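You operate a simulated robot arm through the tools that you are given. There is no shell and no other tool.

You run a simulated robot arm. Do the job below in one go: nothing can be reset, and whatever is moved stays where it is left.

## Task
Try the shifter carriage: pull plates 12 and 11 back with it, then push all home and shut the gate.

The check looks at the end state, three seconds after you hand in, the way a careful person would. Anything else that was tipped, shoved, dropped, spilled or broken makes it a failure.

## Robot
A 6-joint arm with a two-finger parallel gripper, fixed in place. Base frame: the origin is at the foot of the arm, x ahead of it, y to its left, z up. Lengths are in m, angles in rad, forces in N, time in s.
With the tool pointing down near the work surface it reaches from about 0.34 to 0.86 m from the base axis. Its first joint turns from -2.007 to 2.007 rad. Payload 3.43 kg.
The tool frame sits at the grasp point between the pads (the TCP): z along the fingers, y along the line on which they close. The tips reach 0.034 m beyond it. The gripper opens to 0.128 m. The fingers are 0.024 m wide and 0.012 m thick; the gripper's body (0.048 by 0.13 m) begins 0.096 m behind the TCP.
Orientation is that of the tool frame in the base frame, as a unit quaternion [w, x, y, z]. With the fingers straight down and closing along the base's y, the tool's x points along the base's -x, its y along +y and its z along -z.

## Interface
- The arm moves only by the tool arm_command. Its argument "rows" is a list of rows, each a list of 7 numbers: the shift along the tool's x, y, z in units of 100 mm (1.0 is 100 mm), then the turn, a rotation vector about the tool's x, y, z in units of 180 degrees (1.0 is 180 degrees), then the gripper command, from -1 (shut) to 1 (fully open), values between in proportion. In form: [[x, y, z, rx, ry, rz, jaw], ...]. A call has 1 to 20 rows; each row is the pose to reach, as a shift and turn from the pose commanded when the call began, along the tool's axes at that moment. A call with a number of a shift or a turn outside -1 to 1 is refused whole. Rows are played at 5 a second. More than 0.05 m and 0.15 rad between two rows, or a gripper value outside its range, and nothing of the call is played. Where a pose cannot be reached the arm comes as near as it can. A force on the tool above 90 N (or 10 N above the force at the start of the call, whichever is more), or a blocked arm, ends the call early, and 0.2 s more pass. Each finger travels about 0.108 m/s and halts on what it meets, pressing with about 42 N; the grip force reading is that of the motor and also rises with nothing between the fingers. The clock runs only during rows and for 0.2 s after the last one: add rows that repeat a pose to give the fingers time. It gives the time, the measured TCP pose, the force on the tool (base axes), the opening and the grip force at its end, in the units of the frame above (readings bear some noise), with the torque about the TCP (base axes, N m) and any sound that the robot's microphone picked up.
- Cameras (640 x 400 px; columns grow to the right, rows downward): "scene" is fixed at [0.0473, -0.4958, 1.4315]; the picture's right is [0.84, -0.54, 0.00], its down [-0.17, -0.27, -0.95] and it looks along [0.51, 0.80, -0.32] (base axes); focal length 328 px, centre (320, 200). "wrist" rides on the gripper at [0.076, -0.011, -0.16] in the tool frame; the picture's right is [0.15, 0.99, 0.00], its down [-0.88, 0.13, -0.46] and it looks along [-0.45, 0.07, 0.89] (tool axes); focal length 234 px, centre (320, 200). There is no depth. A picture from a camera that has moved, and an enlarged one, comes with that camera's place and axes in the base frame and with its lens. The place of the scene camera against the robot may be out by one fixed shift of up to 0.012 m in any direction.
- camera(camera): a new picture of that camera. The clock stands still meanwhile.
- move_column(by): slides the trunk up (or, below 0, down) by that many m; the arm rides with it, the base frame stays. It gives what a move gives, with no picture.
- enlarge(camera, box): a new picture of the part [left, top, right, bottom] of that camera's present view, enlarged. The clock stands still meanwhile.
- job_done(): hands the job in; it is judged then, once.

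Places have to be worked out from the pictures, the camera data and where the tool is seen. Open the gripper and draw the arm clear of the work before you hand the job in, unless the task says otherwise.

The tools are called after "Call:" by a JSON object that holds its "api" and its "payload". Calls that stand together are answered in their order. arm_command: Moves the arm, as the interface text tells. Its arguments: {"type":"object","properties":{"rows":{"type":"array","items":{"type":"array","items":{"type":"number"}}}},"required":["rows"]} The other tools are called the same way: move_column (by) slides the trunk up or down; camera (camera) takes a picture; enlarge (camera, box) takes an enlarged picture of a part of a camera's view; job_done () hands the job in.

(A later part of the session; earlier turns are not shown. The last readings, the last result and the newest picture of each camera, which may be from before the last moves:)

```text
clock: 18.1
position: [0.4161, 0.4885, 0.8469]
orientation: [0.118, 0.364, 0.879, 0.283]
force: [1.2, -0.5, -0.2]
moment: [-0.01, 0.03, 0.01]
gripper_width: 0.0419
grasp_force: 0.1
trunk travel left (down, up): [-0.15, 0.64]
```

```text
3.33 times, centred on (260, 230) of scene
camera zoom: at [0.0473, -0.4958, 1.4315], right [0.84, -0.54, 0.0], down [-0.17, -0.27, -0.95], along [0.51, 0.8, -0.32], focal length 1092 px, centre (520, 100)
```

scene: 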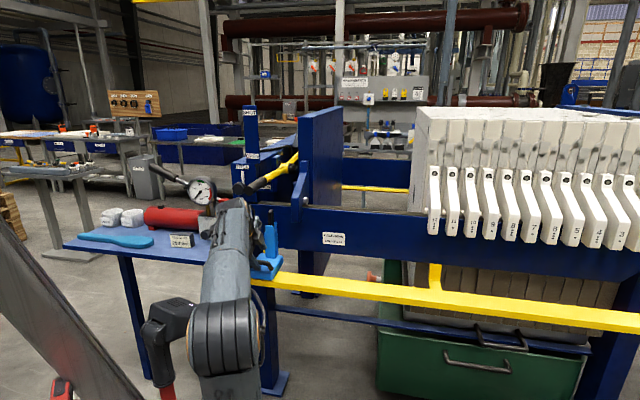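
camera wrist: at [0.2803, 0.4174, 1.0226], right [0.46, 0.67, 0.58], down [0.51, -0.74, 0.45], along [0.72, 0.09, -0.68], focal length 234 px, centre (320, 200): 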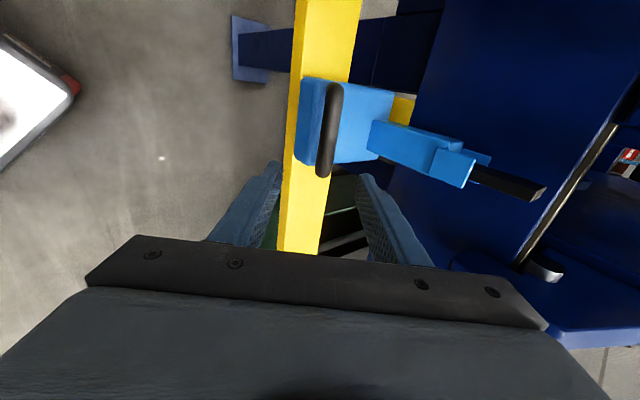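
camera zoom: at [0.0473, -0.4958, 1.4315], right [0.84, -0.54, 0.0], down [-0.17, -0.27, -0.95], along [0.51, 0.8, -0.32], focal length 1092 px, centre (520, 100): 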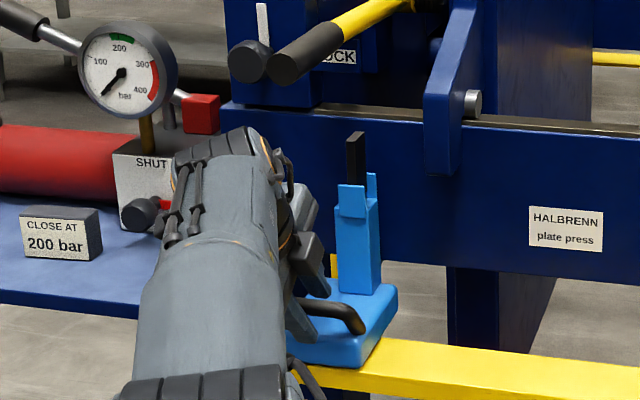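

The bar lies centred between the pads, matching prediction. Closing the gripper on it.

Call:
{"api": "arm_command", "payload": {"rows": [[0, 0, 0, 0, 0, 0, -0.7], [0, 0, 0, 0, 0, 0, -1], [0, 0, 0, 0, 0, 0, -1], [0, 0, 0, 0, 0, 0, -1]]}}

Call:
{"api": "enlarge", "payload": {"camera": "wrist", "box": [220, 100, 440, 260]}}

```text
clock: 19.1
position: [0.4164, 0.4881, 0.8485]
orientation: [0.117, 0.364, 0.88, 0.283]
force: [0.9, 0.5, -1.4]
moment: [-0.05, -0.02, 0.15]
gripper_width: 0.018
grasp_force: 44.8
trunk travel left (down, up): [-0.15, 0.64]
```

```text
2.50 times, centred on (330, 180) of wrist
camera zoom: at [0.29, 0.4689, 0.9707], right [0.47, 0.67, 0.58], down [0.51, -0.74, 0.45], along [0.72, 0.09, -0.68], focal length 585 px, centre (295, 250)
```

zoom: 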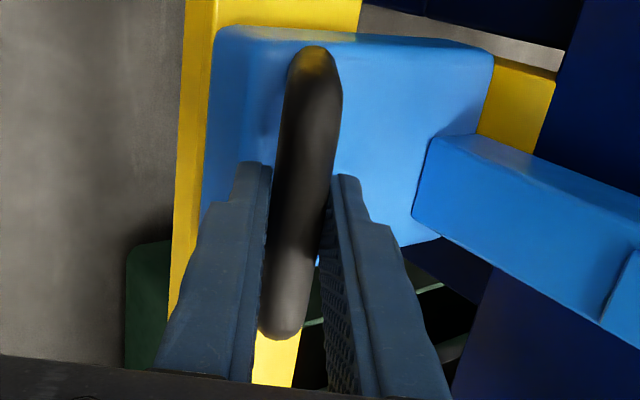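

The bar is held (18 mm, 45 N). I estimate the head's roller-arm bottom (z≈0.985, p≈0.06–0.08) is in the pawl's path like a lug, so I'll drag the carriage slowly along +p, 0.07 m first, and watch.

Call:
{"api": "arm_command", "payload": {"rows": [[-0.1, 0, 0, 0, 0, 0, -1], [-0.25, 0, 0, 0, 0, 0, -1], [-0.4, 0, 0, 0, 0, 0, -1], [-0.55, 0, 0, 0, 0, 0, -1], [-0.65, 0, 0, 0, 0, 0, -1]]}}

Call:
{"api": "enlarge", "payload": {"camera": "scene", "box": [205, 140, 345, 290]}}

Call:
{"api": "camera", "payload": {"camera": "wrist"}}

```text
clock: 20.3
position: [0.4623, 0.4415, 0.8485]
orientation: [0.118, 0.364, 0.879, 0.284]
force: [4.1, 7.2, 1.5]
moment: [0.11, -0.07, 0.15]
gripper_width: 0.0176
grasp_force: 45.3
trunk travel left (down, up): [-0.15, 0.64]
```

```text
2.67 times, centred on (275, 215) of scene
camera zoom: at [0.0473, -0.4958, 1.4315], right [0.84, -0.54, 0.0], down [-0.17, -0.27, -0.95], along [0.51, 0.8, -0.32], focal length 874 px, centre (440, 160)
```

zoom: 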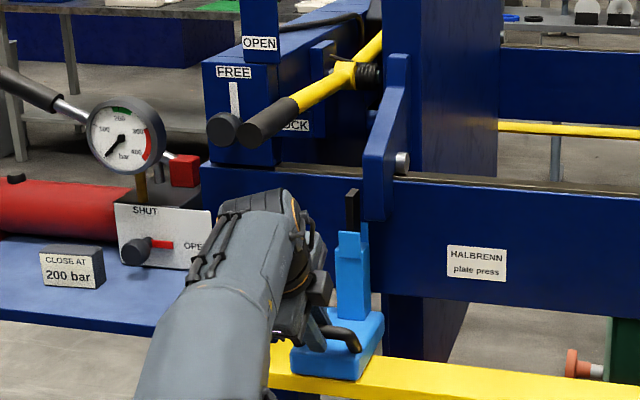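

```text
taken
camera wrist: at [0.3358, 0.4227, 0.9706], right [0.46, 0.67, 0.58], down [0.51, -0.74, 0.45], along [0.72, 0.09, -0.68], focal length 234 px, centre (320, 200)
```

wrist: 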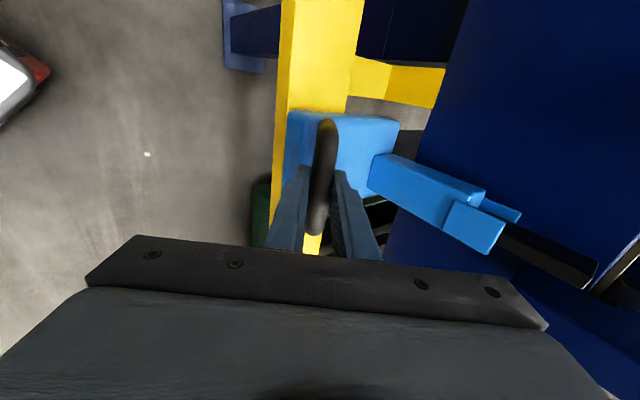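

Carriage slides at ~8 N, pawl is now just short of the head's arm. I'll creep on 15 mm and see whether the pawl tips.

Call:
{"api": "arm_command", "payload": {"rows": [[-0.05, 0, 0, 0, 0, 0, -1], [-0.1, 0, 0, 0, 0, 0, -1], [-0.15, 0, 0, 0, 0, 0, -1], [-0.2, 0, 0, 0, 0, 0, -1]]}}

Call:
{"api": "enlarge", "payload": {"camera": "scene", "box": [250, 170, 330, 280]}}

Call:
{"api": "enlarge", "payload": {"camera": "wrist", "box": [400, 120, 640, 300]}}

```text
clock: 21.3
position: [0.4769, 0.4279, 0.8482]
orientation: [0.118, 0.364, 0.879, 0.284]
force: [7.5, 12.0, 7.9]
moment: [-0.06, -0.37, -0.12]
gripper_width: 0.0176
grasp_force: 44.9
trunk travel left (down, up): [-0.15, 0.64]
```

```text
3.64 times, centred on (290, 225) of scene
camera zoom: at [0.0473, -0.4958, 1.4315], right [0.84, -0.54, 0.0], down [-0.17, -0.27, -0.95], along [0.51, 0.8, -0.32], focal length 1192 px, centre (429, 109)
```

zoom: 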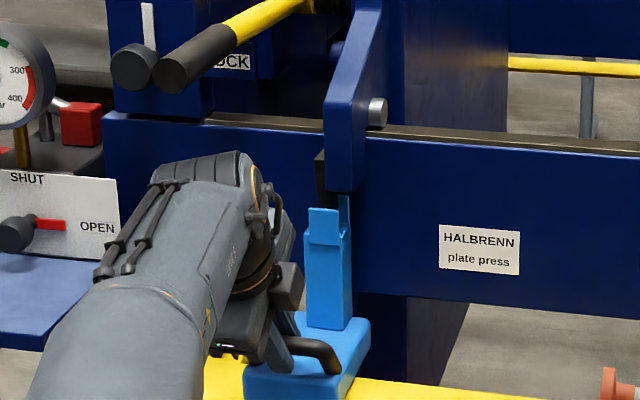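

```text
2.22 times, centred on (520, 210) of wrist
camera zoom: at [0.3496, 0.4089, 0.9705], right [0.46, 0.67, 0.58], down [0.51, -0.74, 0.45], along [0.72, 0.09, -0.68], focal length 520 px, centre (-124, 178)
```

zoom: 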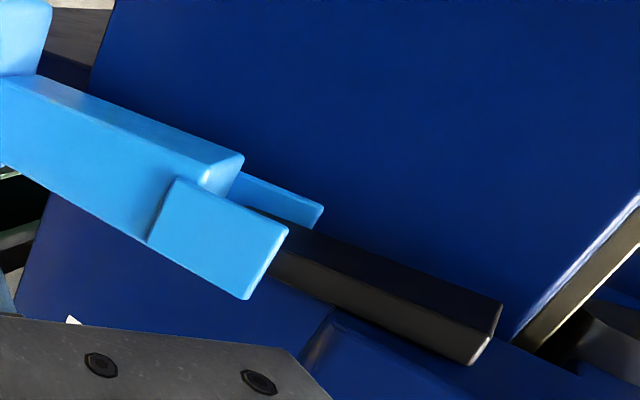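

Force has risen slightly (about 16 N) and the pawl is at the head arm's edge. I'll advance another 12 mm in small steps to see whether pawl tips or the head starts to move.

Call:
{"api": "arm_command", "payload": {"rows": [[-0.03, 0, 0, 0, 0, 0, -1], [-0.06, 0, 0, 0, 0, 0, -1], [-0.09, 0, 0, 0, 0, 0, -1], [-0.12, 0, 0, 0, 0, 0, -1]]}}

Call:
{"api": "enlarge", "payload": {"camera": "scene", "box": [250, 170, 330, 280]}}

Call:
{"api": "enlarge", "payload": {"camera": "wrist", "box": [400, 120, 640, 300]}}

```text
clock: 22.3
position: [0.4842, 0.4181, 0.8483]
orientation: [0.118, 0.364, 0.879, 0.284]
force: [10.6, 15.5, 11.5]
moment: [0.45, 0.14, 0.31]
gripper_width: 0.0179
grasp_force: 44.8
trunk travel left (down, up): [-0.15, 0.64]
```

```text
3.64 times, centred on (290, 225) of scene
camera zoom: at [0.0473, -0.4958, 1.4315], right [0.84, -0.54, 0.0], down [-0.17, -0.27, -0.95], along [0.51, 0.8, -0.32], focal length 1192 px, centre (429, 109)
```

zoom: 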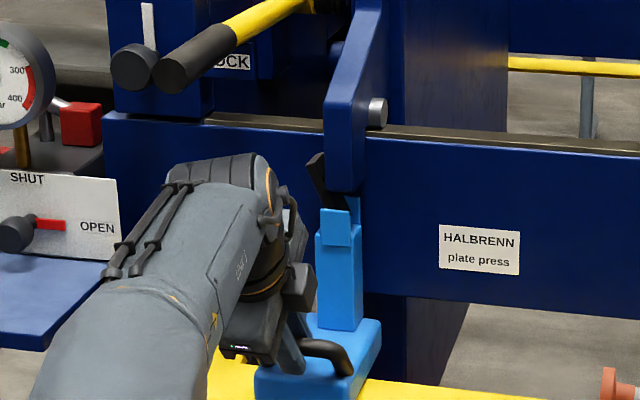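

```text
2.22 times, centred on (520, 210) of wrist
camera zoom: at [0.3581, 0.4004, 0.9705], right [0.46, 0.67, 0.58], down [0.51, -0.74, 0.45], along [0.72, 0.09, -0.68], focal length 520 px, centre (-124, 178)
```

zoom: 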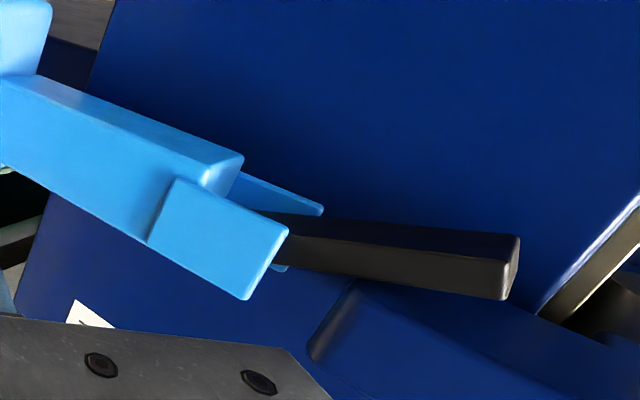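

The pawl tips backward as it ducks under the head arm, and the head hasn't moved. It's a one-way catch, so I'll keep going +p, watching forces.

Call:
{"api": "arm_command", "payload": {"rows": [[-0.05, 0, 0, 0, 0, 0, -1], [-0.1, 0, 0, 0, 0, 0, -1], [-0.15, 0, 0, 0, 0, 0, -1], [-0.2, 0, 0, 0, 0, 0, -1], [-0.25, 0, 0, 0, 0, 0, -1], [-0.3, 0, 0, 0, 0, 0, -1]]}}

Call:
{"api": "enlarge", "payload": {"camera": "scene", "box": [250, 170, 330, 280]}}

Call:
{"api": "enlarge", "payload": {"camera": "wrist", "box": [400, 120, 640, 300]}}

```text
clock: 23.7
position: [0.5048, 0.3981, 0.847]
orientation: [0.117, 0.365, 0.879, 0.283]
force: [9.7, 15.4, 19.7]
moment: [0.37, 0.0, 0.41]
gripper_width: 0.0176
grasp_force: 44.5
trunk travel left (down, up): [-0.15, 0.64]
```

```text
3.64 times, centred on (290, 225) of scene
camera zoom: at [0.0473, -0.4958, 1.4315], right [0.84, -0.54, 0.0], down [-0.17, -0.27, -0.95], along [0.51, 0.8, -0.32], focal length 1192 px, centre (429, 109)
```

zoom: 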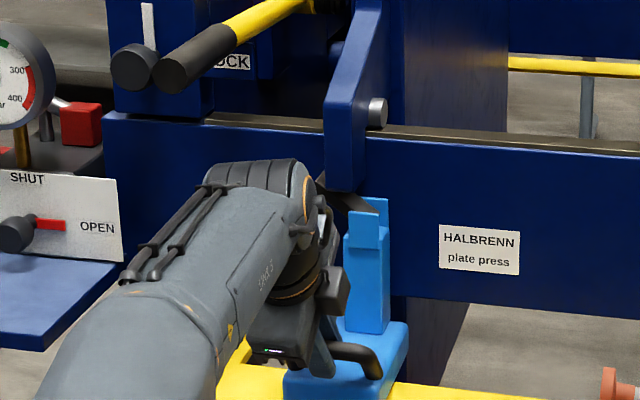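

```text
2.22 times, centred on (520, 210) of wrist
camera zoom: at [0.3792, 0.3792, 0.9705], right [0.46, 0.67, 0.58], down [0.51, -0.74, 0.45], along [0.73, 0.09, -0.68], focal length 520 px, centre (-124, 178)
```

zoom: 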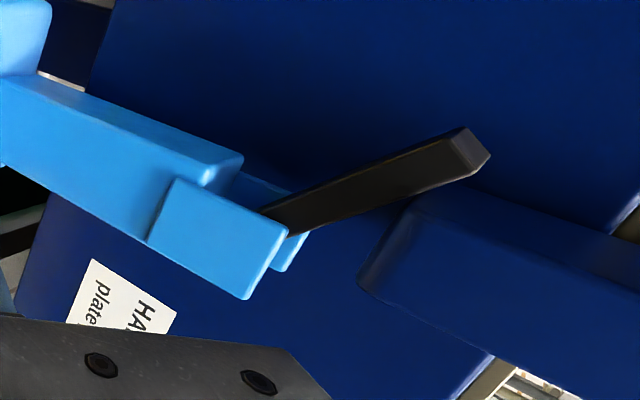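

Pawl is well tipped and the head is still. Continuing 0.1 m further, it should spring back upright past the arm.

Call:
{"api": "arm_command", "payload": {"rows": [[-0.1, 0, 0, 0, 0, 0, -1], [-0.2, 0, 0, 0, 0, 0, -1], [-0.3, 0, 0, 0, 0, 0, -1], [-0.4, 0, 0, 0, 0, 0, -1], [-0.5, 0, 0, 0, 0, 0, -1], [-0.65, 0, 0, 0, 0, 0, -1], [-0.8, 0, 0, 0, 0, 0, -1], [-0.95, 0, 0, 0, 0, 0, -1]]}}

Call:
{"api": "enlarge", "payload": {"camera": "scene", "box": [220, 140, 400, 290]}}

Call:
{"api": "camera", "payload": {"camera": "wrist"}}

```text
clock: 25.5
position: [0.5729, 0.3302, 0.8472]
orientation: [0.118, 0.365, 0.879, 0.284]
force: [14.0, 14.8, 18.7]
moment: [0.42, -0.05, 0.18]
gripper_width: 0.0178
grasp_force: 44.7
trunk travel left (down, up): [-0.15, 0.64]
```

```text
2.67 times, centred on (310, 215) of scene
camera zoom: at [0.0473, -0.4958, 1.4315], right [0.84, -0.54, 0.0], down [-0.17, -0.27, -0.95], along [0.51, 0.8, -0.32], focal length 874 px, centre (347, 160)
```

zoom: 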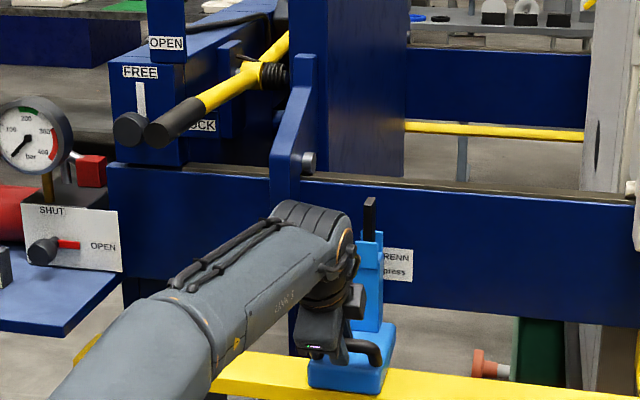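

```text
taken
camera wrist: at [0.4466, 0.312, 0.9704], right [0.46, 0.67, 0.58], down [0.51, -0.74, 0.45], along [0.73, 0.09, -0.68], focal length 234 px, centre (320, 200)
```

wrist: 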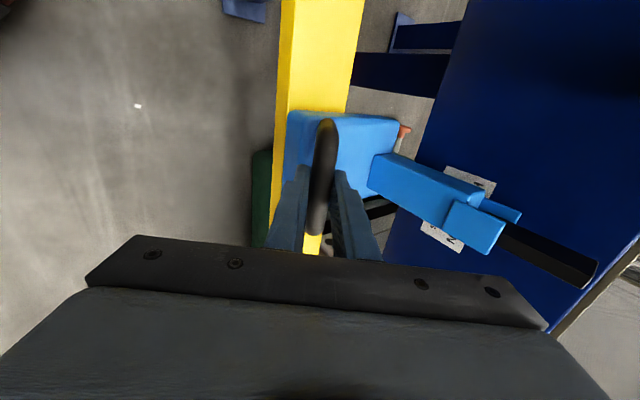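

Pawl is upright again beyond the head arm. There's ~20 N sideways preload, so I'll ease the tool +2 mm along its y while moving on another 0.1 m.

Call:
{"api": "arm_command", "payload": {"rows": [[-0.1, 0.01, 0, 0, 0, 0, -1], [-0.25, 0.02, 0, 0, 0, 0, -1], [-0.4, 0.02, 0, 0, 0, 0, -1], [-0.55, 0.02, 0, 0, 0, 0, -1], [-0.7, 0.02, 0, 0, 0, 0, -1], [-0.85, 0.02, 0, 0, 0, 0, -1], [-1.0, 0.02, 0, 0, 0, 0, -1]]}}

Call:
{"api": "arm_command", "payload": {"rows": [[-0.1, 0, 0, 0, 0, 0, -1], [-0.25, 0, 0, 0, 0, 0, -1], [-0.4, 0, 0, 0, 0, 0, -1], [-0.55, 0, 0, 0, 0, 0, -1], [-0.7, 0, 0, 0, 0, 0, -1], [-0.85, 0, 0, 0, 0, 0, -1], [-1.0, 0, 0, 0, 0, 0, -1]]}}

Call:
{"api": "camera", "payload": {"camera": "scene"}}

Call:
{"api": "camera", "payload": {"camera": "wrist"}}

```text
clock: 27.1
position: [0.6443, 0.2603, 0.8481]
orientation: [0.117, 0.365, 0.88, 0.282]
force: [-3.4, -2.5, 3.2]
moment: [0.15, 0.16, 0.28]
gripper_width: 0.0177
grasp_force: 45.0
trunk travel left (down, up): [-0.15, 0.64]
```

```text
clock: 28.7
position: [0.7149, 0.1879, 0.8479]
orientation: [0.118, 0.365, 0.879, 0.283]
force: [-14.6, -13.3, -10.3]
moment: [-0.09, 0.16, 0.11]
gripper_width: 0.0177
grasp_force: 45.2
trunk travel left (down, up): [-0.15, 0.64]
```

```text
taken
```

scene: 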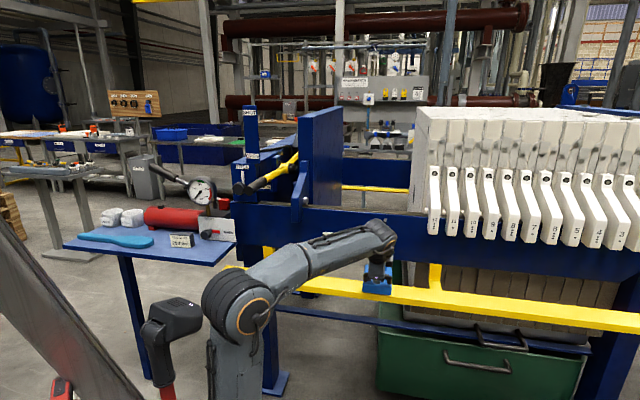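

```text
taken
camera wrist: at [0.5892, 0.1701, 0.9708], right [0.47, 0.67, 0.58], down [0.51, -0.74, 0.45], along [0.72, 0.09, -0.68], focal length 234 px, centre (320, 200)
```

wrist: 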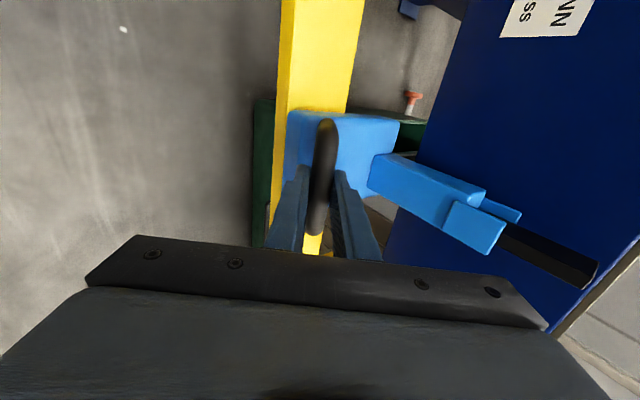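

Sideways load has flipped sign (rail is a fraction of a degree off 45°), so I'll ease back −3 mm in tool y while moving another 0.1 m, pawl then near p≈0.49, just short of lug 12.

Call:
{"api": "arm_command", "payload": {"rows": [[-0.1, -0.01, 0, 0, 0, 0, -1], [-0.25, -0.02, 0, 0, 0, 0, -1], [-0.4, -0.025, 0, 0, 0, 0, -1], [-0.55, -0.03, 0, 0, 0, 0, -1], [-0.7, -0.03, 0, 0, 0, 0, -1], [-0.85, -0.03, 0, 0, 0, 0, -1], [-1.0, -0.03, 0, 0, 0, 0, -1]]}}

Call:
{"api": "enlarge", "payload": {"camera": "scene", "box": [370, 150, 510, 310]}}

Call:
{"api": "camera", "payload": {"camera": "wrist"}}

```text
clock: 30.3
position: [0.7863, 0.118, 0.8494]
orientation: [0.118, 0.366, 0.878, 0.284]
force: [26.1, 25.3, 12.6]
moment: [0.62, 0.02, 0.43]
gripper_width: 0.0177
grasp_force: 45.5
trunk travel left (down, up): [-0.15, 0.64]
```

```text
2.50 times, centred on (440, 230) of scene
camera zoom: at [0.0473, -0.4958, 1.4315], right [0.84, -0.54, 0.0], down [-0.17, -0.27, -0.95], along [0.51, 0.8, -0.32], focal length 819 px, centre (20, 125)
```

zoom: 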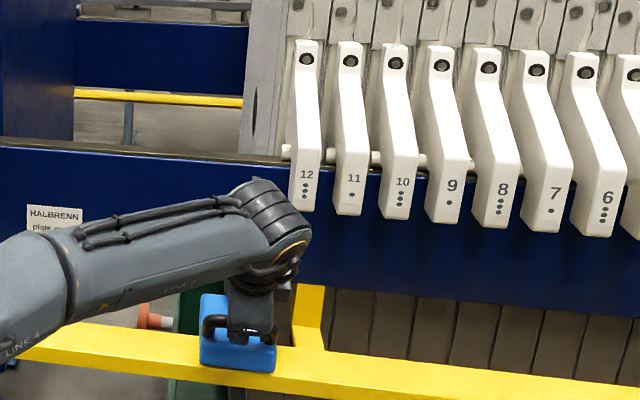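

```text
taken
camera wrist: at [0.6591, 0.0993, 0.9701], right [0.46, 0.67, 0.58], down [0.51, -0.74, 0.45], along [0.73, 0.09, -0.68], focal length 234 px, centre (320, 200)
```

wrist: 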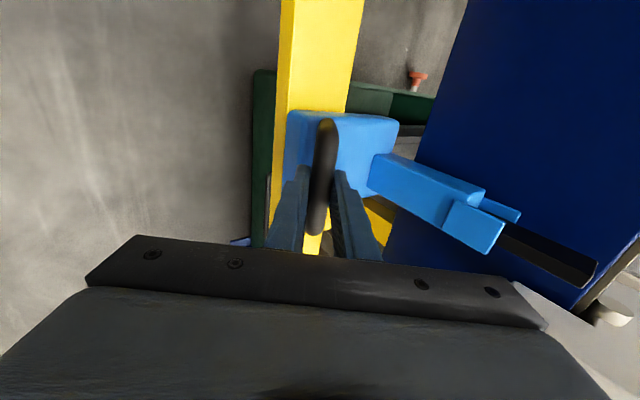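

Over-corrected slightly (36 N), so I'll give back 1.5 mm in y while creeping the pawl under lug 12, another 0.072 m.

Call:
{"api": "arm_command", "payload": {"rows": [[-0.08, 0.01, 0, 0, 0, 0, -1], [-0.16, 0.015, 0, 0, 0, 0, -1], [-0.24, 0.017, 0, 0, 0, 0, -1], [-0.32, 0.017, 0, 0, 0, 0, -1], [-0.4, 0.015, 0, 0, 0, 0, -1]]}}

Call:
{"api": "camera", "payload": {"camera": "wrist"}}

Call:
{"api": "enlarge", "payload": {"camera": "scene", "box": [390, 150, 510, 290]}}

```text
clock: 31.5
position: [0.8133, 0.0908, 0.8486]
orientation: [0.12, 0.363, 0.88, 0.283]
force: [21.8, 24.3, 16.8]
moment: [0.04, -0.64, -0.21]
gripper_width: 0.0179
grasp_force: 44.9
trunk travel left (down, up): [-0.15, 0.64]
```

```text
taken
camera wrist: at [0.687, 0.0717, 0.9704], right [0.46, 0.67, 0.58], down [0.51, -0.74, 0.45], along [0.73, 0.09, -0.68], focal length 234 px, centre (320, 200)
```

wrist: 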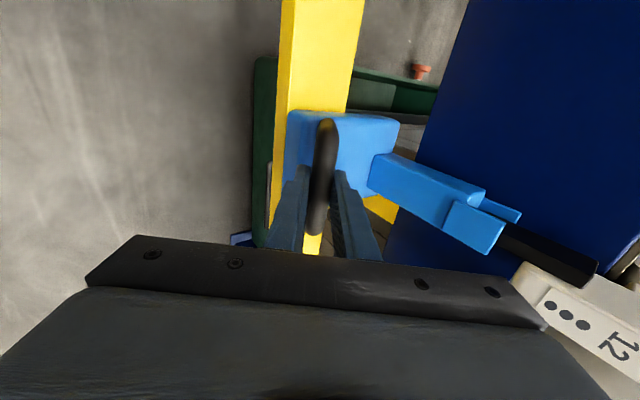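

```text
2.86 times, centred on (450, 220) of scene
camera zoom: at [0.0473, -0.4958, 1.4315], right [0.84, -0.54, 0.0], down [-0.17, -0.27, -0.95], along [0.51, 0.8, -0.32], focal length 936 px, centre (-51, 143)
```

zoom: 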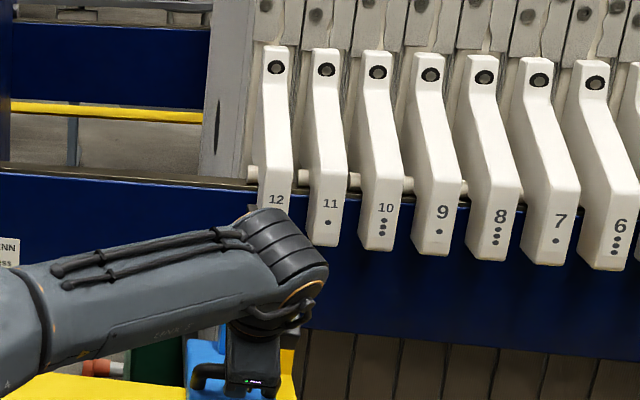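

Pawl is right at lug 12. I'll zoom the wrist view to confirm the geometry before ducking under it.

Call:
{"api": "enlarge", "payload": {"camera": "wrist", "box": [420, 140, 640, 400]}}

Call:
{"api": "arm_command", "payload": {"rows": [[-0.06, 0.01, 0, 0, 0, 0, -1], [-0.12, 0.012, 0, 0, 0, 0, -1], [-0.18, 0.014, 0, 0, 0, 0, -1], [-0.24, 0.014, 0, 0, 0, 0, -1], [-0.3, 0.014, 0, 0, 0, 0, -1]]}}

Call:
{"api": "enlarge", "payload": {"camera": "wrist", "box": [420, 140, 640, 400]}}

Call:
{"api": "enlarge", "payload": {"camera": "scene", "box": [390, 150, 510, 290]}}

```text
1.54 times, centred on (530, 270) of wrist
camera zoom: at [0.687, 0.0717, 0.9704], right [0.46, 0.67, 0.58], down [0.51, -0.74, 0.45], along [0.73, 0.09, -0.68], focal length 360 px, centre (-3, 92)
```

zoom: 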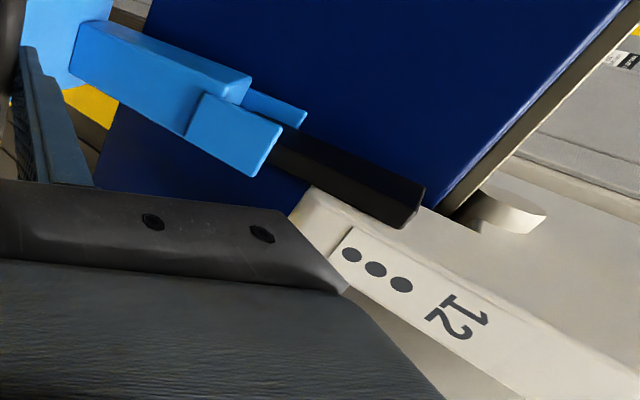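

```text
clock: 32.7
position: [0.8361, 0.0698, 0.8477]
orientation: [0.117, 0.365, 0.879, 0.283]
force: [5.6, 11.1, 13.4]
moment: [0.19, -0.17, 0.19]
gripper_width: 0.0177
grasp_force: 45.0
trunk travel left (down, up): [-0.15, 0.64]
```

```text
1.54 times, centred on (530, 270) of wrist
camera zoom: at [0.709, 0.0502, 0.9708], right [0.47, 0.67, 0.58], down [0.51, -0.74, 0.45], along [0.72, 0.09, -0.68], focal length 360 px, centre (-3, 92)
```

zoom: 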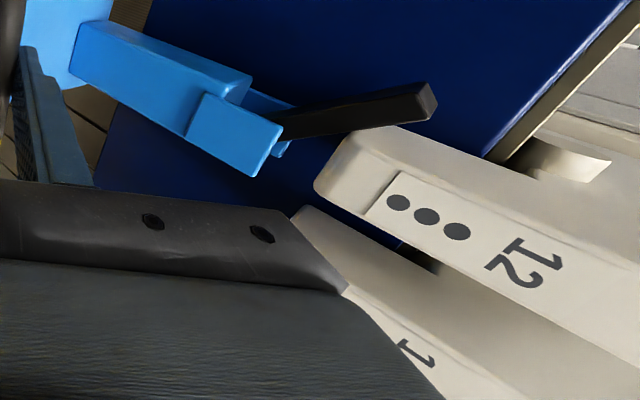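

```text
2.86 times, centred on (450, 220) of scene
camera zoom: at [0.0473, -0.4958, 1.4315], right [0.84, -0.54, 0.0], down [-0.17, -0.27, -0.95], along [0.51, 0.8, -0.32], focal length 936 px, centre (-51, 143)
```

zoom: 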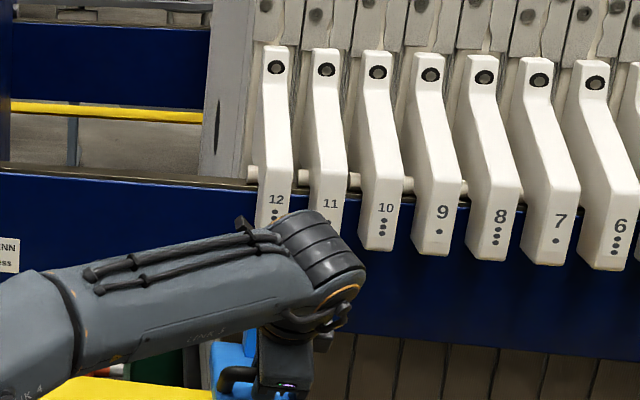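

Pawl is tipping under lug 12. Because it trails, I need to go roughly another 5–6 cm until its tip pops up in the gap before lug 11; creeping on.

Call:
{"api": "arm_command", "payload": {"rows": [[-0.08, 0, 0, 0, 0, 0, -1], [-0.16, 0, 0, 0, 0, 0, -1], [-0.24, 0, 0, 0, 0, 0, -1], [-0.32, 0, 0, 0, 0, 0, -1], [-0.4, 0, 0, 0, 0, 0, -1]]}}

Call:
{"api": "enlarge", "payload": {"camera": "wrist", "box": [420, 140, 640, 400]}}

Call:
{"api": "enlarge", "payload": {"camera": "scene", "box": [390, 150, 510, 290]}}

```text
clock: 33.9
position: [0.8643, 0.0394, 0.8479]
orientation: [0.118, 0.366, 0.879, 0.282]
force: [-0.7, 0.8, 5.2]
moment: [-0.11, -0.19, -0.01]
gripper_width: 0.0176
grasp_force: 45.1
trunk travel left (down, up): [-0.15, 0.64]
```

```text
1.54 times, centred on (530, 270) of wrist
camera zoom: at [0.7371, 0.0221, 0.9708], right [0.47, 0.67, 0.58], down [0.51, -0.74, 0.45], along [0.72, 0.09, -0.68], focal length 360 px, centre (-3, 92)
```

zoom: 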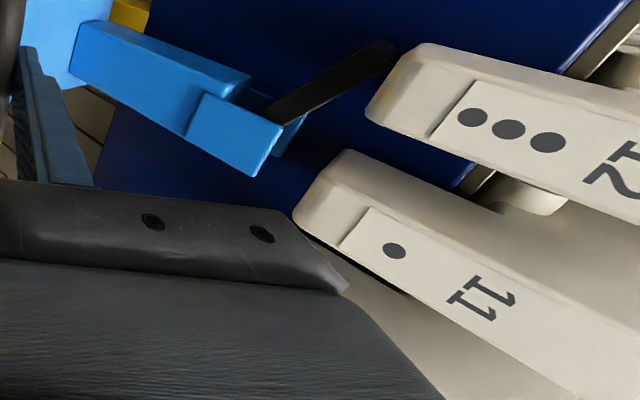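

```text
2.86 times, centred on (450, 220) of scene
camera zoom: at [0.0473, -0.4958, 1.4315], right [0.84, -0.54, 0.0], down [-0.17, -0.27, -0.95], along [0.51, 0.8, -0.32], focal length 936 px, centre (-51, 143)
```

zoom: 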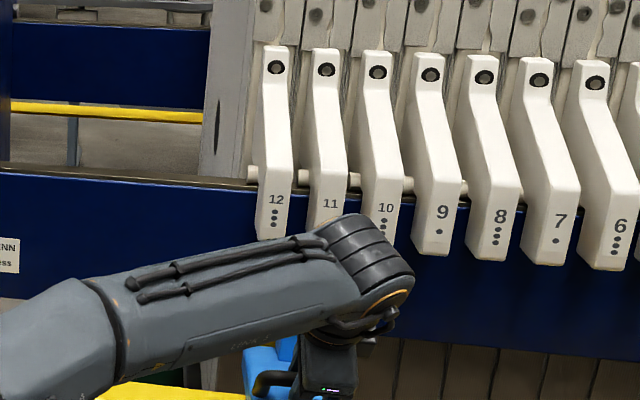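

Pawl's tip is under lug 12 and gap to 11 is next. Continue 25 mm.

Call:
{"api": "arm_command", "payload": {"rows": [[-0.06, 0, 0, 0, 0, 0, -1], [-0.12, 0, 0, 0, 0, 0, -1], [-0.18, 0, 0, 0, 0, 0, -1], [-0.24, 0, 0, 0, 0, 0, -1]]}}

Call:
{"api": "enlarge", "payload": {"camera": "wrist", "box": [420, 140, 640, 400]}}

```text
clock: 34.9
position: [0.8798, 0.0232, 0.8476]
orientation: [0.117, 0.365, 0.879, 0.283]
force: [-4.0, 0.5, 0.6]
moment: [-0.45, -0.4, -0.24]
gripper_width: 0.0175
grasp_force: 44.7
trunk travel left (down, up): [-0.15, 0.64]
```

```text
1.54 times, centred on (530, 270) of wrist
camera zoom: at [0.7541, 0.0052, 0.9708], right [0.47, 0.67, 0.58], down [0.51, -0.74, 0.45], along [0.72, 0.09, -0.68], focal length 360 px, centre (-3, 92)
```

zoom: 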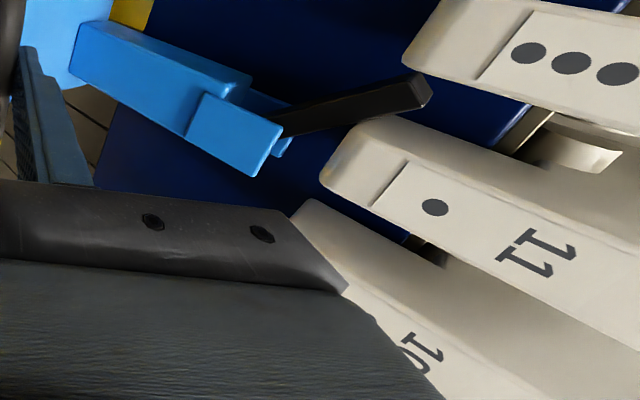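

The tip has popped up in the gap between lugs 12 and 11. Now I reverse: pull back (−p) 4 cm slowly and check the pawl rights itself and takes plate 12 along.

Call:
{"api": "arm_command", "payload": {"rows": [[0.08, 0, 0, 0, 0, 0, -1], [0.16, 0, 0, 0, 0, 0, -1], [0.24, 0, 0, 0, 0, 0, -1], [0.32, 0, 0, 0, 0, 0, -1], [0.4, 0, 0, 0, 0, 0, -1]]}}

Call:
{"api": "enlarge", "payload": {"camera": "wrist", "box": [420, 140, 640, 400]}}

Call:
{"api": "enlarge", "payload": {"camera": "scene", "box": [390, 150, 510, 290]}}

```text
clock: 36.1
position: [0.8537, 0.0523, 0.8479]
orientation: [0.118, 0.366, 0.879, 0.283]
force: [-6.5, -7.2, -2.2]
moment: [0.04, 0.13, 0.25]
gripper_width: 0.0176
grasp_force: 45.1
trunk travel left (down, up): [-0.15, 0.64]
```

```text
1.54 times, centred on (530, 270) of wrist
camera zoom: at [0.7264, 0.0329, 0.9708], right [0.47, 0.67, 0.58], down [0.51, -0.74, 0.45], along [0.72, 0.09, -0.68], focal length 360 px, centre (-3, 92)
```

zoom: 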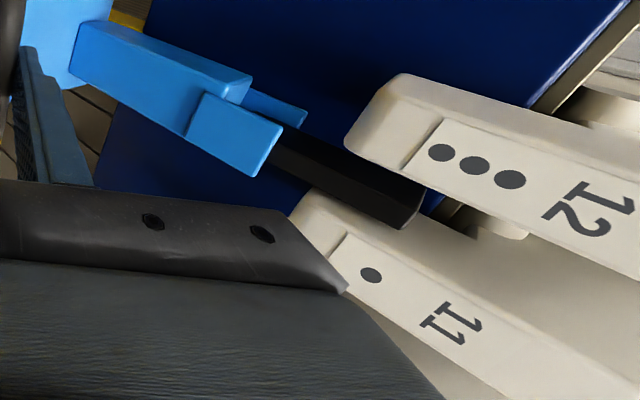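

```text
2.86 times, centred on (450, 220) of scene
camera zoom: at [0.0473, -0.4958, 1.4315], right [0.84, -0.54, 0.0], down [-0.17, -0.27, -0.95], along [0.51, 0.8, -0.32], focal length 936 px, centre (-51, 143)
```

zoom: 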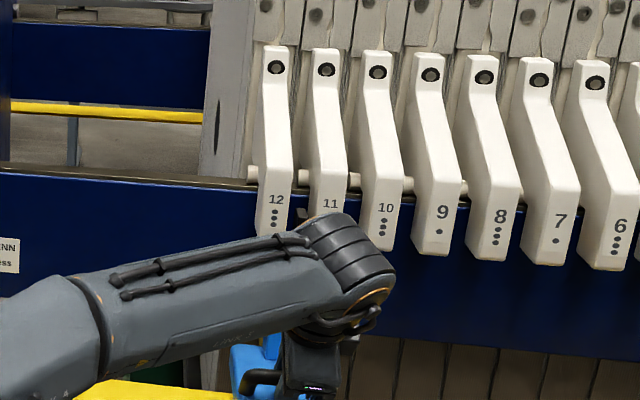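

Pawl stands upright between lugs 12 and 11. Pulling back further in small steps, watching the force and plate 12.

Call:
{"api": "arm_command", "payload": {"rows": [[0.06, 0, 0, 0, 0, 0, -1], [0.12, 0, 0, 0, 0, 0, -1], [0.18, 0, 0, 0, 0, 0, -1], [0.24, 0, 0, 0, 0, 0, -1], [0.3, 0, 0, 0, 0, 0, -1], [0.36, 0, 0, 0, 0, 0, -1]]}}

Call:
{"api": "enlarge", "payload": {"camera": "wrist", "box": [420, 140, 640, 400]}}

Call:
{"api": "enlarge", "payload": {"camera": "scene", "box": [390, 100, 510, 290]}}

```text
clock: 37.5
position: [0.8256, 0.0771, 0.8483]
orientation: [0.116, 0.366, 0.879, 0.283]
force: [-8.3, -7.8, -5.1]
moment: [-0.78, -0.51, -0.47]
gripper_width: 0.0176
grasp_force: 44.9
trunk travel left (down, up): [-0.15, 0.64]
```

```text
1.54 times, centred on (530, 270) of wrist
camera zoom: at [0.7002, 0.0591, 0.971], right [0.47, 0.67, 0.58], down [0.51, -0.74, 0.44], along [0.72, 0.09, -0.69], focal length 360 px, centre (-3, 92)
```

zoom: 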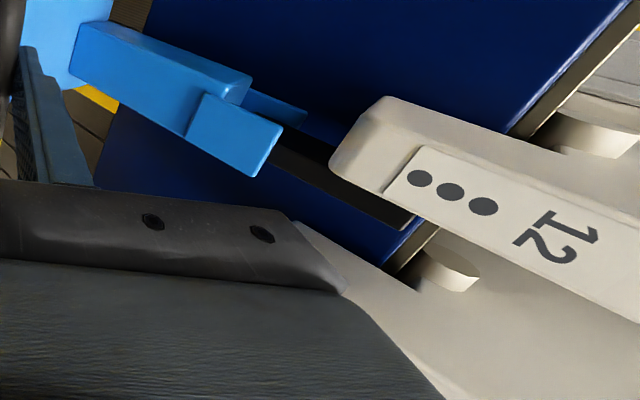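

```text
2.11 times, centred on (450, 195) of scene
camera zoom: at [0.0473, -0.4958, 1.4315], right [0.84, -0.54, 0.0], down [-0.17, -0.27, -0.95], along [0.51, 0.8, -0.32], focal length 690 px, centre (46, 210)
```

zoom: 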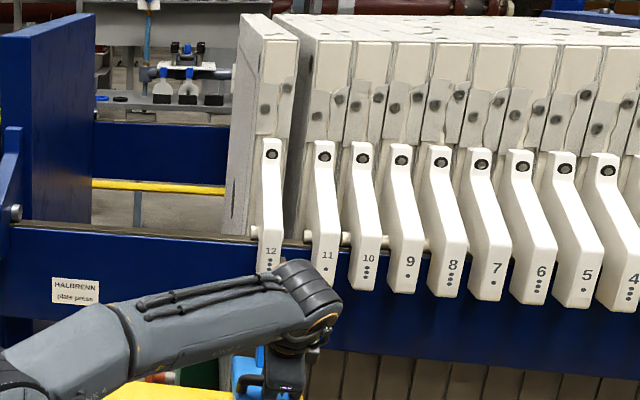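

Plate 12 follows the carriage at only ~11 N. There's about 0.38 m before the head slab; I'll pull on in 0.1 m steps.

Call:
{"api": "arm_command", "payload": {"rows": [[0.1, 0, 0, 0, 0, 0, -1], [0.25, 0, 0, 0, 0, 0, -1], [0.4, 0, 0, 0, 0, 0, -1], [0.55, 0, 0, 0, 0, 0, -1], [0.7, 0, 0, 0, 0, 0, -1], [0.85, 0, 0, 0, 0, 0, -1], [1.0, 0, 0, 0, 0, 0, -1]]}}

Call:
{"api": "enlarge", "payload": {"camera": "scene", "box": [290, 100, 510, 310]}}

```text
clock: 39.1
position: [0.7553, 0.1493, 0.8481]
orientation: [0.117, 0.364, 0.879, 0.283]
force: [-16.1, -13.9, -3.2]
moment: [-0.57, -0.18, -0.07]
gripper_width: 0.0177
grasp_force: 45.1
trunk travel left (down, up): [-0.15, 0.64]
```

```text
1.90 times, centred on (400, 205) of scene
camera zoom: at [0.0473, -0.4958, 1.4315], right [0.84, -0.54, 0.0], down [-0.17, -0.27, -0.95], along [0.51, 0.8, -0.32], focal length 624 px, centre (168, 190)
```

zoom: 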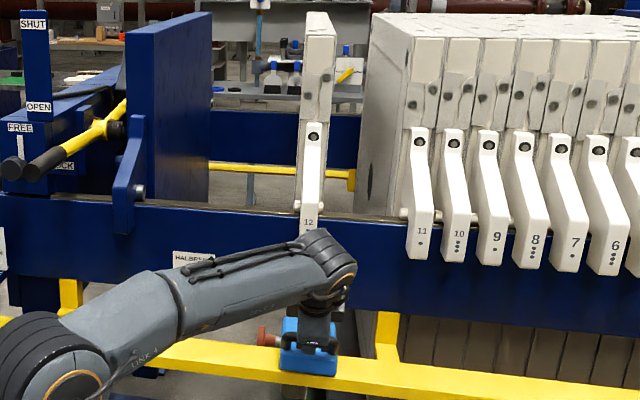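

Plate 12 is following upright. Two more 0.1 m pulls with a small lateral easing.

Call:
{"api": "arm_command", "payload": {"rows": [[0.1, -0.005, 0, 0, 0, 0, -1], [0.25, -0.01, 0, 0, 0, 0, -1], [0.4, -0.01, 0, 0, 0, 0, -1], [0.55, -0.01, 0, 0, 0, 0, -1], [0.7, -0.01, 0, 0, 0, 0, -1], [0.85, -0.01, 0, 0, 0, 0, -1], [1.0, -0.01, 0, 0, 0, 0, -1]]}}

Call:
{"api": "arm_command", "payload": {"rows": [[0.1, 0, 0, 0, 0, 0, -1], [0.25, 0, 0, 0, 0, 0, -1], [0.4, 0, 0, 0, 0, 0, -1], [0.55, 0, 0, 0, 0, 0, -1], [0.7, 0, 0, 0, 0, 0, -1], [0.85, 0, 0, 0, 0, 0, -1]]}}

Call:
{"api": "enlarge", "payload": {"camera": "scene", "box": [260, 100, 480, 310]}}

Call:
{"api": "camera", "payload": {"camera": "wrist"}}

```text
clock: 40.7
position: [0.6844, 0.2202, 0.8475]
orientation: [0.116, 0.365, 0.879, 0.284]
force: [-6.6, -6.9, 2.6]
moment: [-0.12, -0.02, 0.03]
gripper_width: 0.0177
grasp_force: 44.8
trunk travel left (down, up): [-0.15, 0.64]
```

```text
clock: 42.1
position: [0.6261, 0.2782, 0.8488]
orientation: [0.116, 0.366, 0.879, 0.284]
force: [6.4, 6.4, 1.1]
moment: [0.63, 0.51, 1.0]
gripper_width: 0.0176
grasp_force: 44.9
trunk travel left (down, up): [-0.15, 0.64]
```

```text
1.90 times, centred on (370, 205) of scene
camera zoom: at [0.0473, -0.4958, 1.4315], right [0.84, -0.54, 0.0], down [-0.17, -0.27, -0.95], along [0.51, 0.8, -0.32], focal length 624 px, centre (225, 190)
```

zoom: 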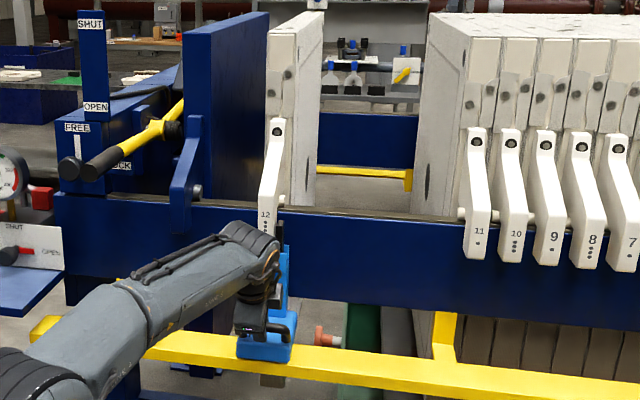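

```text
taken
camera wrist: at [0.4989, 0.2601, 0.9705], right [0.47, 0.67, 0.58], down [0.51, -0.74, 0.45], along [0.72, 0.09, -0.68], focal length 234 px, centre (320, 200)
```

wrist: 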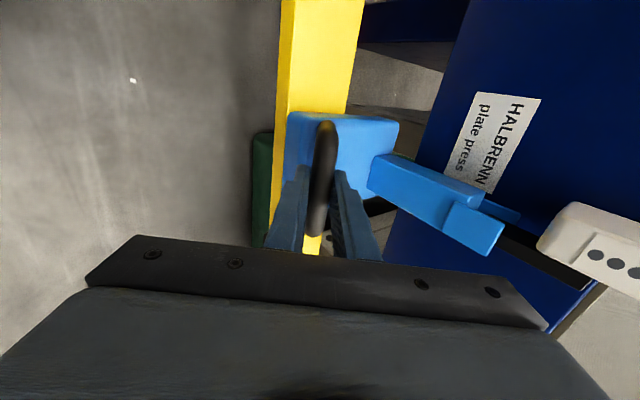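

Plate 12 has come ~0.31 m with roughly 0.1 m left to the head. I'll pull another 6 cm, leaving a few centimetres to the head.

Call:
{"api": "arm_command", "payload": {"rows": [[0.1, 0, 0, 0, 0, 0, -1], [0.2, 0.005, 0, 0, 0, 0, -1], [0.3, 0.01, 0, 0, 0, 0, -1], [0.4, 0.01, 0, 0, 0, 0, -1], [0.5, 0.01, 0, 0, 0, 0, -1], [0.58, 0.01, 0, 0, 0, 0, -1]]}}

Call:
{"api": "enlarge", "payload": {"camera": "scene", "box": [260, 100, 400, 250]}}

```text
clock: 43.5
position: [0.5842, 0.3207, 0.8489]
orientation: [0.117, 0.364, 0.88, 0.283]
force: [-5.7, -8.7, -6.4]
moment: [-0.56, -0.33, -0.18]
gripper_width: 0.0176
grasp_force: 45.1
trunk travel left (down, up): [-0.15, 0.64]
```

```text
2.67 times, centred on (330, 175) of scene
camera zoom: at [0.0473, -0.4958, 1.4315], right [0.84, -0.54, 0.0], down [-0.17, -0.27, -0.95], along [0.51, 0.8, -0.32], focal length 874 px, centre (293, 267)
```

zoom: 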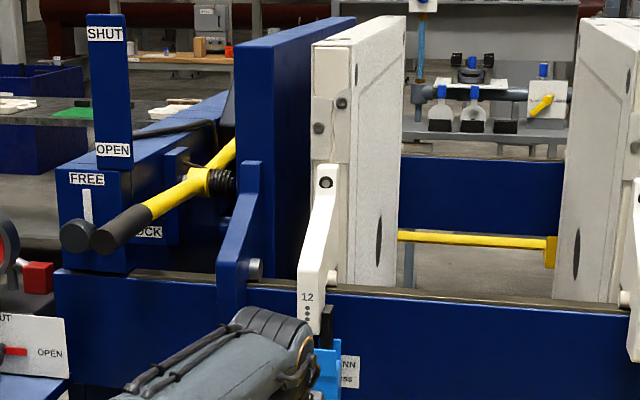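

Plate 12 is parked ~4 cm short of the head. Now I run the carriage forward again toward plate 11 in 0.1 m steps.

Call:
{"api": "arm_command", "payload": {"rows": [[-0.1, 0, 0, 0, 0, 0, -1], [-0.25, 0, 0, 0, 0, 0, -1], [-0.4, 0, 0, 0, 0, 0, -1], [-0.55, 0, 0, 0, 0, 0, -1], [-0.7, -0.005, 0, 0, 0, 0, -1], [-0.85, -0.01, 0, 0, 0, 0, -1], [-1.0, -0.01, 0, 0, 0, 0, -1]]}}

Call:
{"api": "arm_command", "payload": {"rows": [[-0.1, 0, 0, 0, 0, 0, -1], [-0.25, 0, 0, 0, 0, 0, -1], [-0.4, 0, 0, 0, 0, 0, -1], [-0.55, -0.005, 0, 0, 0, 0, -1], [-0.7, -0.01, 0, 0, 0, 0, -1], [-0.85, -0.01, 0, 0, 0, 0, -1], [-1.0, -0.01, 0, 0, 0, 0, -1]]}}

Call:
{"api": "enlarge", "payload": {"camera": "scene", "box": [260, 100, 480, 310]}}

```text
clock: 45.1
position: [0.6544, 0.248, 0.8482]
orientation: [0.118, 0.365, 0.879, 0.284]
force: [-11.0, -10.2, -5.1]
moment: [-0.01, 0.16, 0.04]
gripper_width: 0.0178
grasp_force: 45.3
trunk travel left (down, up): [-0.15, 0.64]
```

```text
clock: 46.7
position: [0.7248, 0.1793, 0.8469]
orientation: [0.118, 0.364, 0.879, 0.284]
force: [6.8, 9.5, 2.4]
moment: [0.32, 0.09, 0.38]
gripper_width: 0.0177
grasp_force: 45.3
trunk travel left (down, up): [-0.15, 0.64]
```

```text
1.90 times, centred on (370, 205) of scene
camera zoom: at [0.0473, -0.4958, 1.4315], right [0.84, -0.54, 0.0], down [-0.17, -0.27, -0.95], along [0.51, 0.8, -0.32], focal length 624 px, centre (225, 190)
```

zoom: 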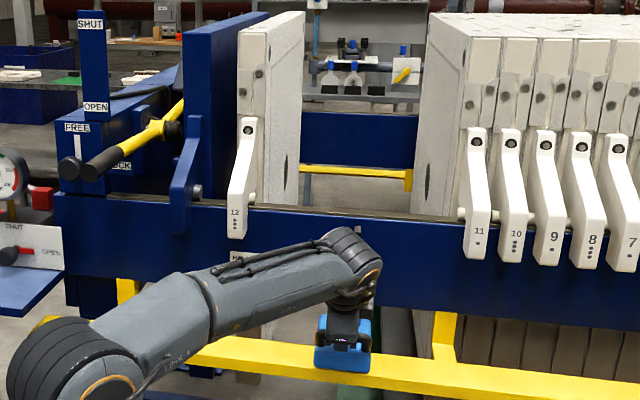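

Plate 12 stayed put. Continuing forward to plate 11.

Call:
{"api": "arm_command", "payload": {"rows": [[-0.1, 0, 0, 0, 0, 0, -1], [-0.25, 0, 0, 0, 0, 0, -1], [-0.4, 0, 0, 0, 0, 0, -1], [-0.55, 0, 0, 0, 0, 0, -1], [-0.7, 0, 0, 0, 0, 0, -1], [-0.85, 0, 0, 0, 0, 0, -1], [-1.0, -0.005, 0, 0, 0, 0, -1]]}}

Call:
{"api": "arm_command", "payload": {"rows": [[-0.1, 0, 0, 0, 0, 0, -1], [-0.2, 0, 0, 0, 0, 0, -1], [-0.3, 0, 0, 0, 0, 0, -1], [-0.4, 0, 0, 0, 0, 0, -1], [-0.5, 0, 0, 0, 0, 0, -1], [-0.6, 0, 0, 0, 0, 0, -1], [-0.7, 0, 0, 0, 0, 0, -1], [-0.8, 0, 0, 0, 0, 0, -1]]}}

Call:
{"api": "enlarge", "payload": {"camera": "wrist", "box": [420, 140, 640, 400]}}

Call:
{"api": "enlarge", "payload": {"camera": "scene", "box": [260, 100, 480, 310]}}

```text
clock: 48.3
position: [0.7965, 0.1071, 0.8479]
orientation: [0.117, 0.365, 0.878, 0.285]
force: [29.9, 30.1, 19.2]
moment: [0.49, -0.28, 0.26]
gripper_width: 0.0176
grasp_force: 44.9
trunk travel left (down, up): [-0.15, 0.64]
```

```text
clock: 50.1
position: [0.8519, 0.0514, 0.8477]
orientation: [0.118, 0.365, 0.878, 0.286]
force: [31.2, 33.4, 23.9]
moment: [0.09, -0.69, 0.0]
gripper_width: 0.0178
grasp_force: 45.2
trunk travel left (down, up): [-0.15, 0.64]
```

```text
1.54 times, centred on (530, 270) of wrist
camera zoom: at [0.7257, 0.0328, 0.9702], right [0.46, 0.67, 0.58], down [0.51, -0.74, 0.44], along [0.73, 0.09, -0.68], focal length 360 px, centre (-3, 92)
```

zoom: 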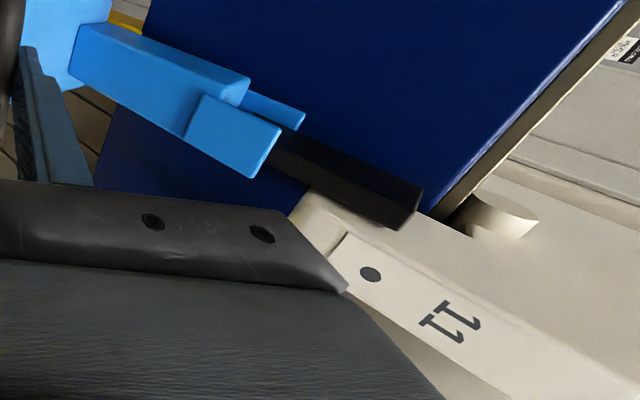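

```text
1.90 times, centred on (370, 205) of scene
camera zoom: at [0.0473, -0.4958, 1.4315], right [0.84, -0.54, 0.0], down [-0.17, -0.27, -0.95], along [0.51, 0.8, -0.32], focal length 624 px, centre (225, 190)
```

zoom: 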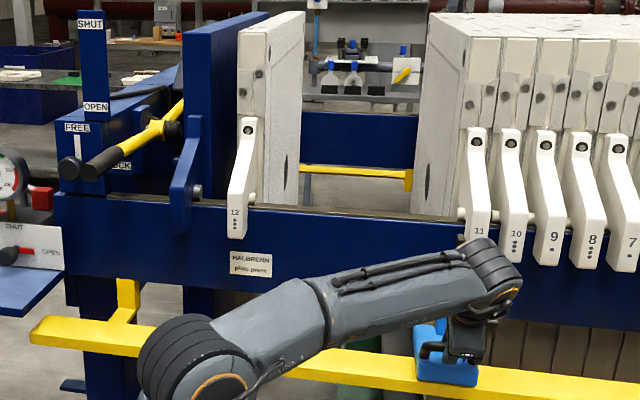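

At lug 11 now; sideways load is ~45 N, so I ease +2.5 mm in y and duck the pawl under lug 11 over the next 0.1 m.

Call:
{"api": "arm_command", "payload": {"rows": [[-0.05, 0.015, 0, 0, 0, 0, -1], [-0.12, 0.025, 0, 0, 0, 0, -1], [-0.19, 0.025, 0, 0, 0, 0, -1], [-0.26, 0.025, 0, 0, 0, 0, -1], [-0.33, 0.025, 0, 0, 0, 0, -1], [-0.4, 0.025, 0, 0, 0, 0, -1], [-0.47, 0.025, 0, 0, 0, 0, -1], [-0.54, 0.025, 0, 0, 0, 0, -1], [-0.61, 0.025, 0, 0, 0, 0, -1], [-0.68, 0.025, 0, 0, 0, 0, -1]]}}

Call:
{"api": "enlarge", "payload": {"camera": "wrist", "box": [420, 140, 640, 400]}}

```text
clock: 52.3
position: [0.9007, 0.0039, 0.8482]
orientation: [0.117, 0.365, 0.879, 0.284]
force: [6.7, 9.2, 13.5]
moment: [0.54, 0.18, 0.51]
gripper_width: 0.0176
grasp_force: 44.8
trunk travel left (down, up): [-0.15, 0.64]
```

```text
1.54 times, centred on (530, 270) of wrist
camera zoom: at [0.7744, -0.0152, 0.9706], right [0.47, 0.67, 0.58], down [0.51, -0.74, 0.45], along [0.72, 0.09, -0.68], focal length 360 px, centre (-3, 92)
```

zoom: 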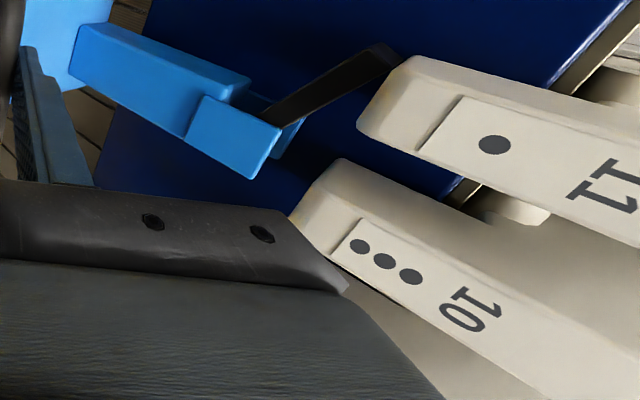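

Pawl is under lug 11, tip about to reach the gap before lug 10. Going 3 cm further.

Call:
{"api": "arm_command", "payload": {"rows": [[-0.06, 0, 0, 0, 0, 0, -1], [-0.12, 0, 0, 0, 0, 0, -1], [-0.18, 0, 0, 0, 0, 0, -1], [-0.24, 0, 0, 0, 0, 0, -1], [-0.29, 0, 0, 0, 0, 0, -1]]}}

Call:
{"api": "enlarge", "payload": {"camera": "wrist", "box": [420, 140, 640, 400]}}

```text
clock: 53.5
position: [0.921, -0.0174, 0.848]
orientation: [0.118, 0.365, 0.879, 0.283]
force: [1.5, 6.0, 4.5]
moment: [-0.76, -0.93, -0.59]
gripper_width: 0.0177
grasp_force: 45.2
trunk travel left (down, up): [-0.15, 0.64]
```

```text
1.54 times, centred on (530, 270) of wrist
camera zoom: at [0.7953, -0.0358, 0.9707], right [0.47, 0.67, 0.58], down [0.51, -0.74, 0.45], along [0.72, 0.09, -0.68], focal length 360 px, centre (-3, 92)
```

zoom: 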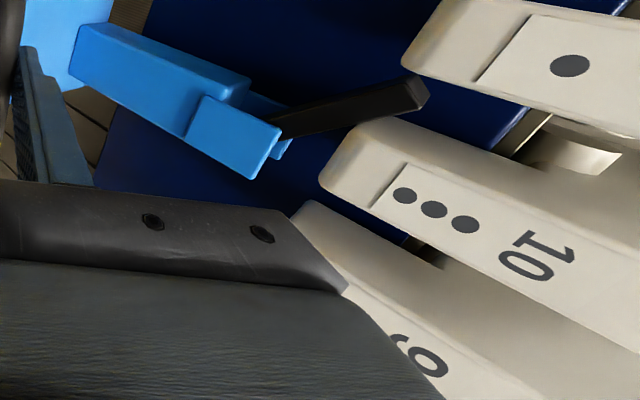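

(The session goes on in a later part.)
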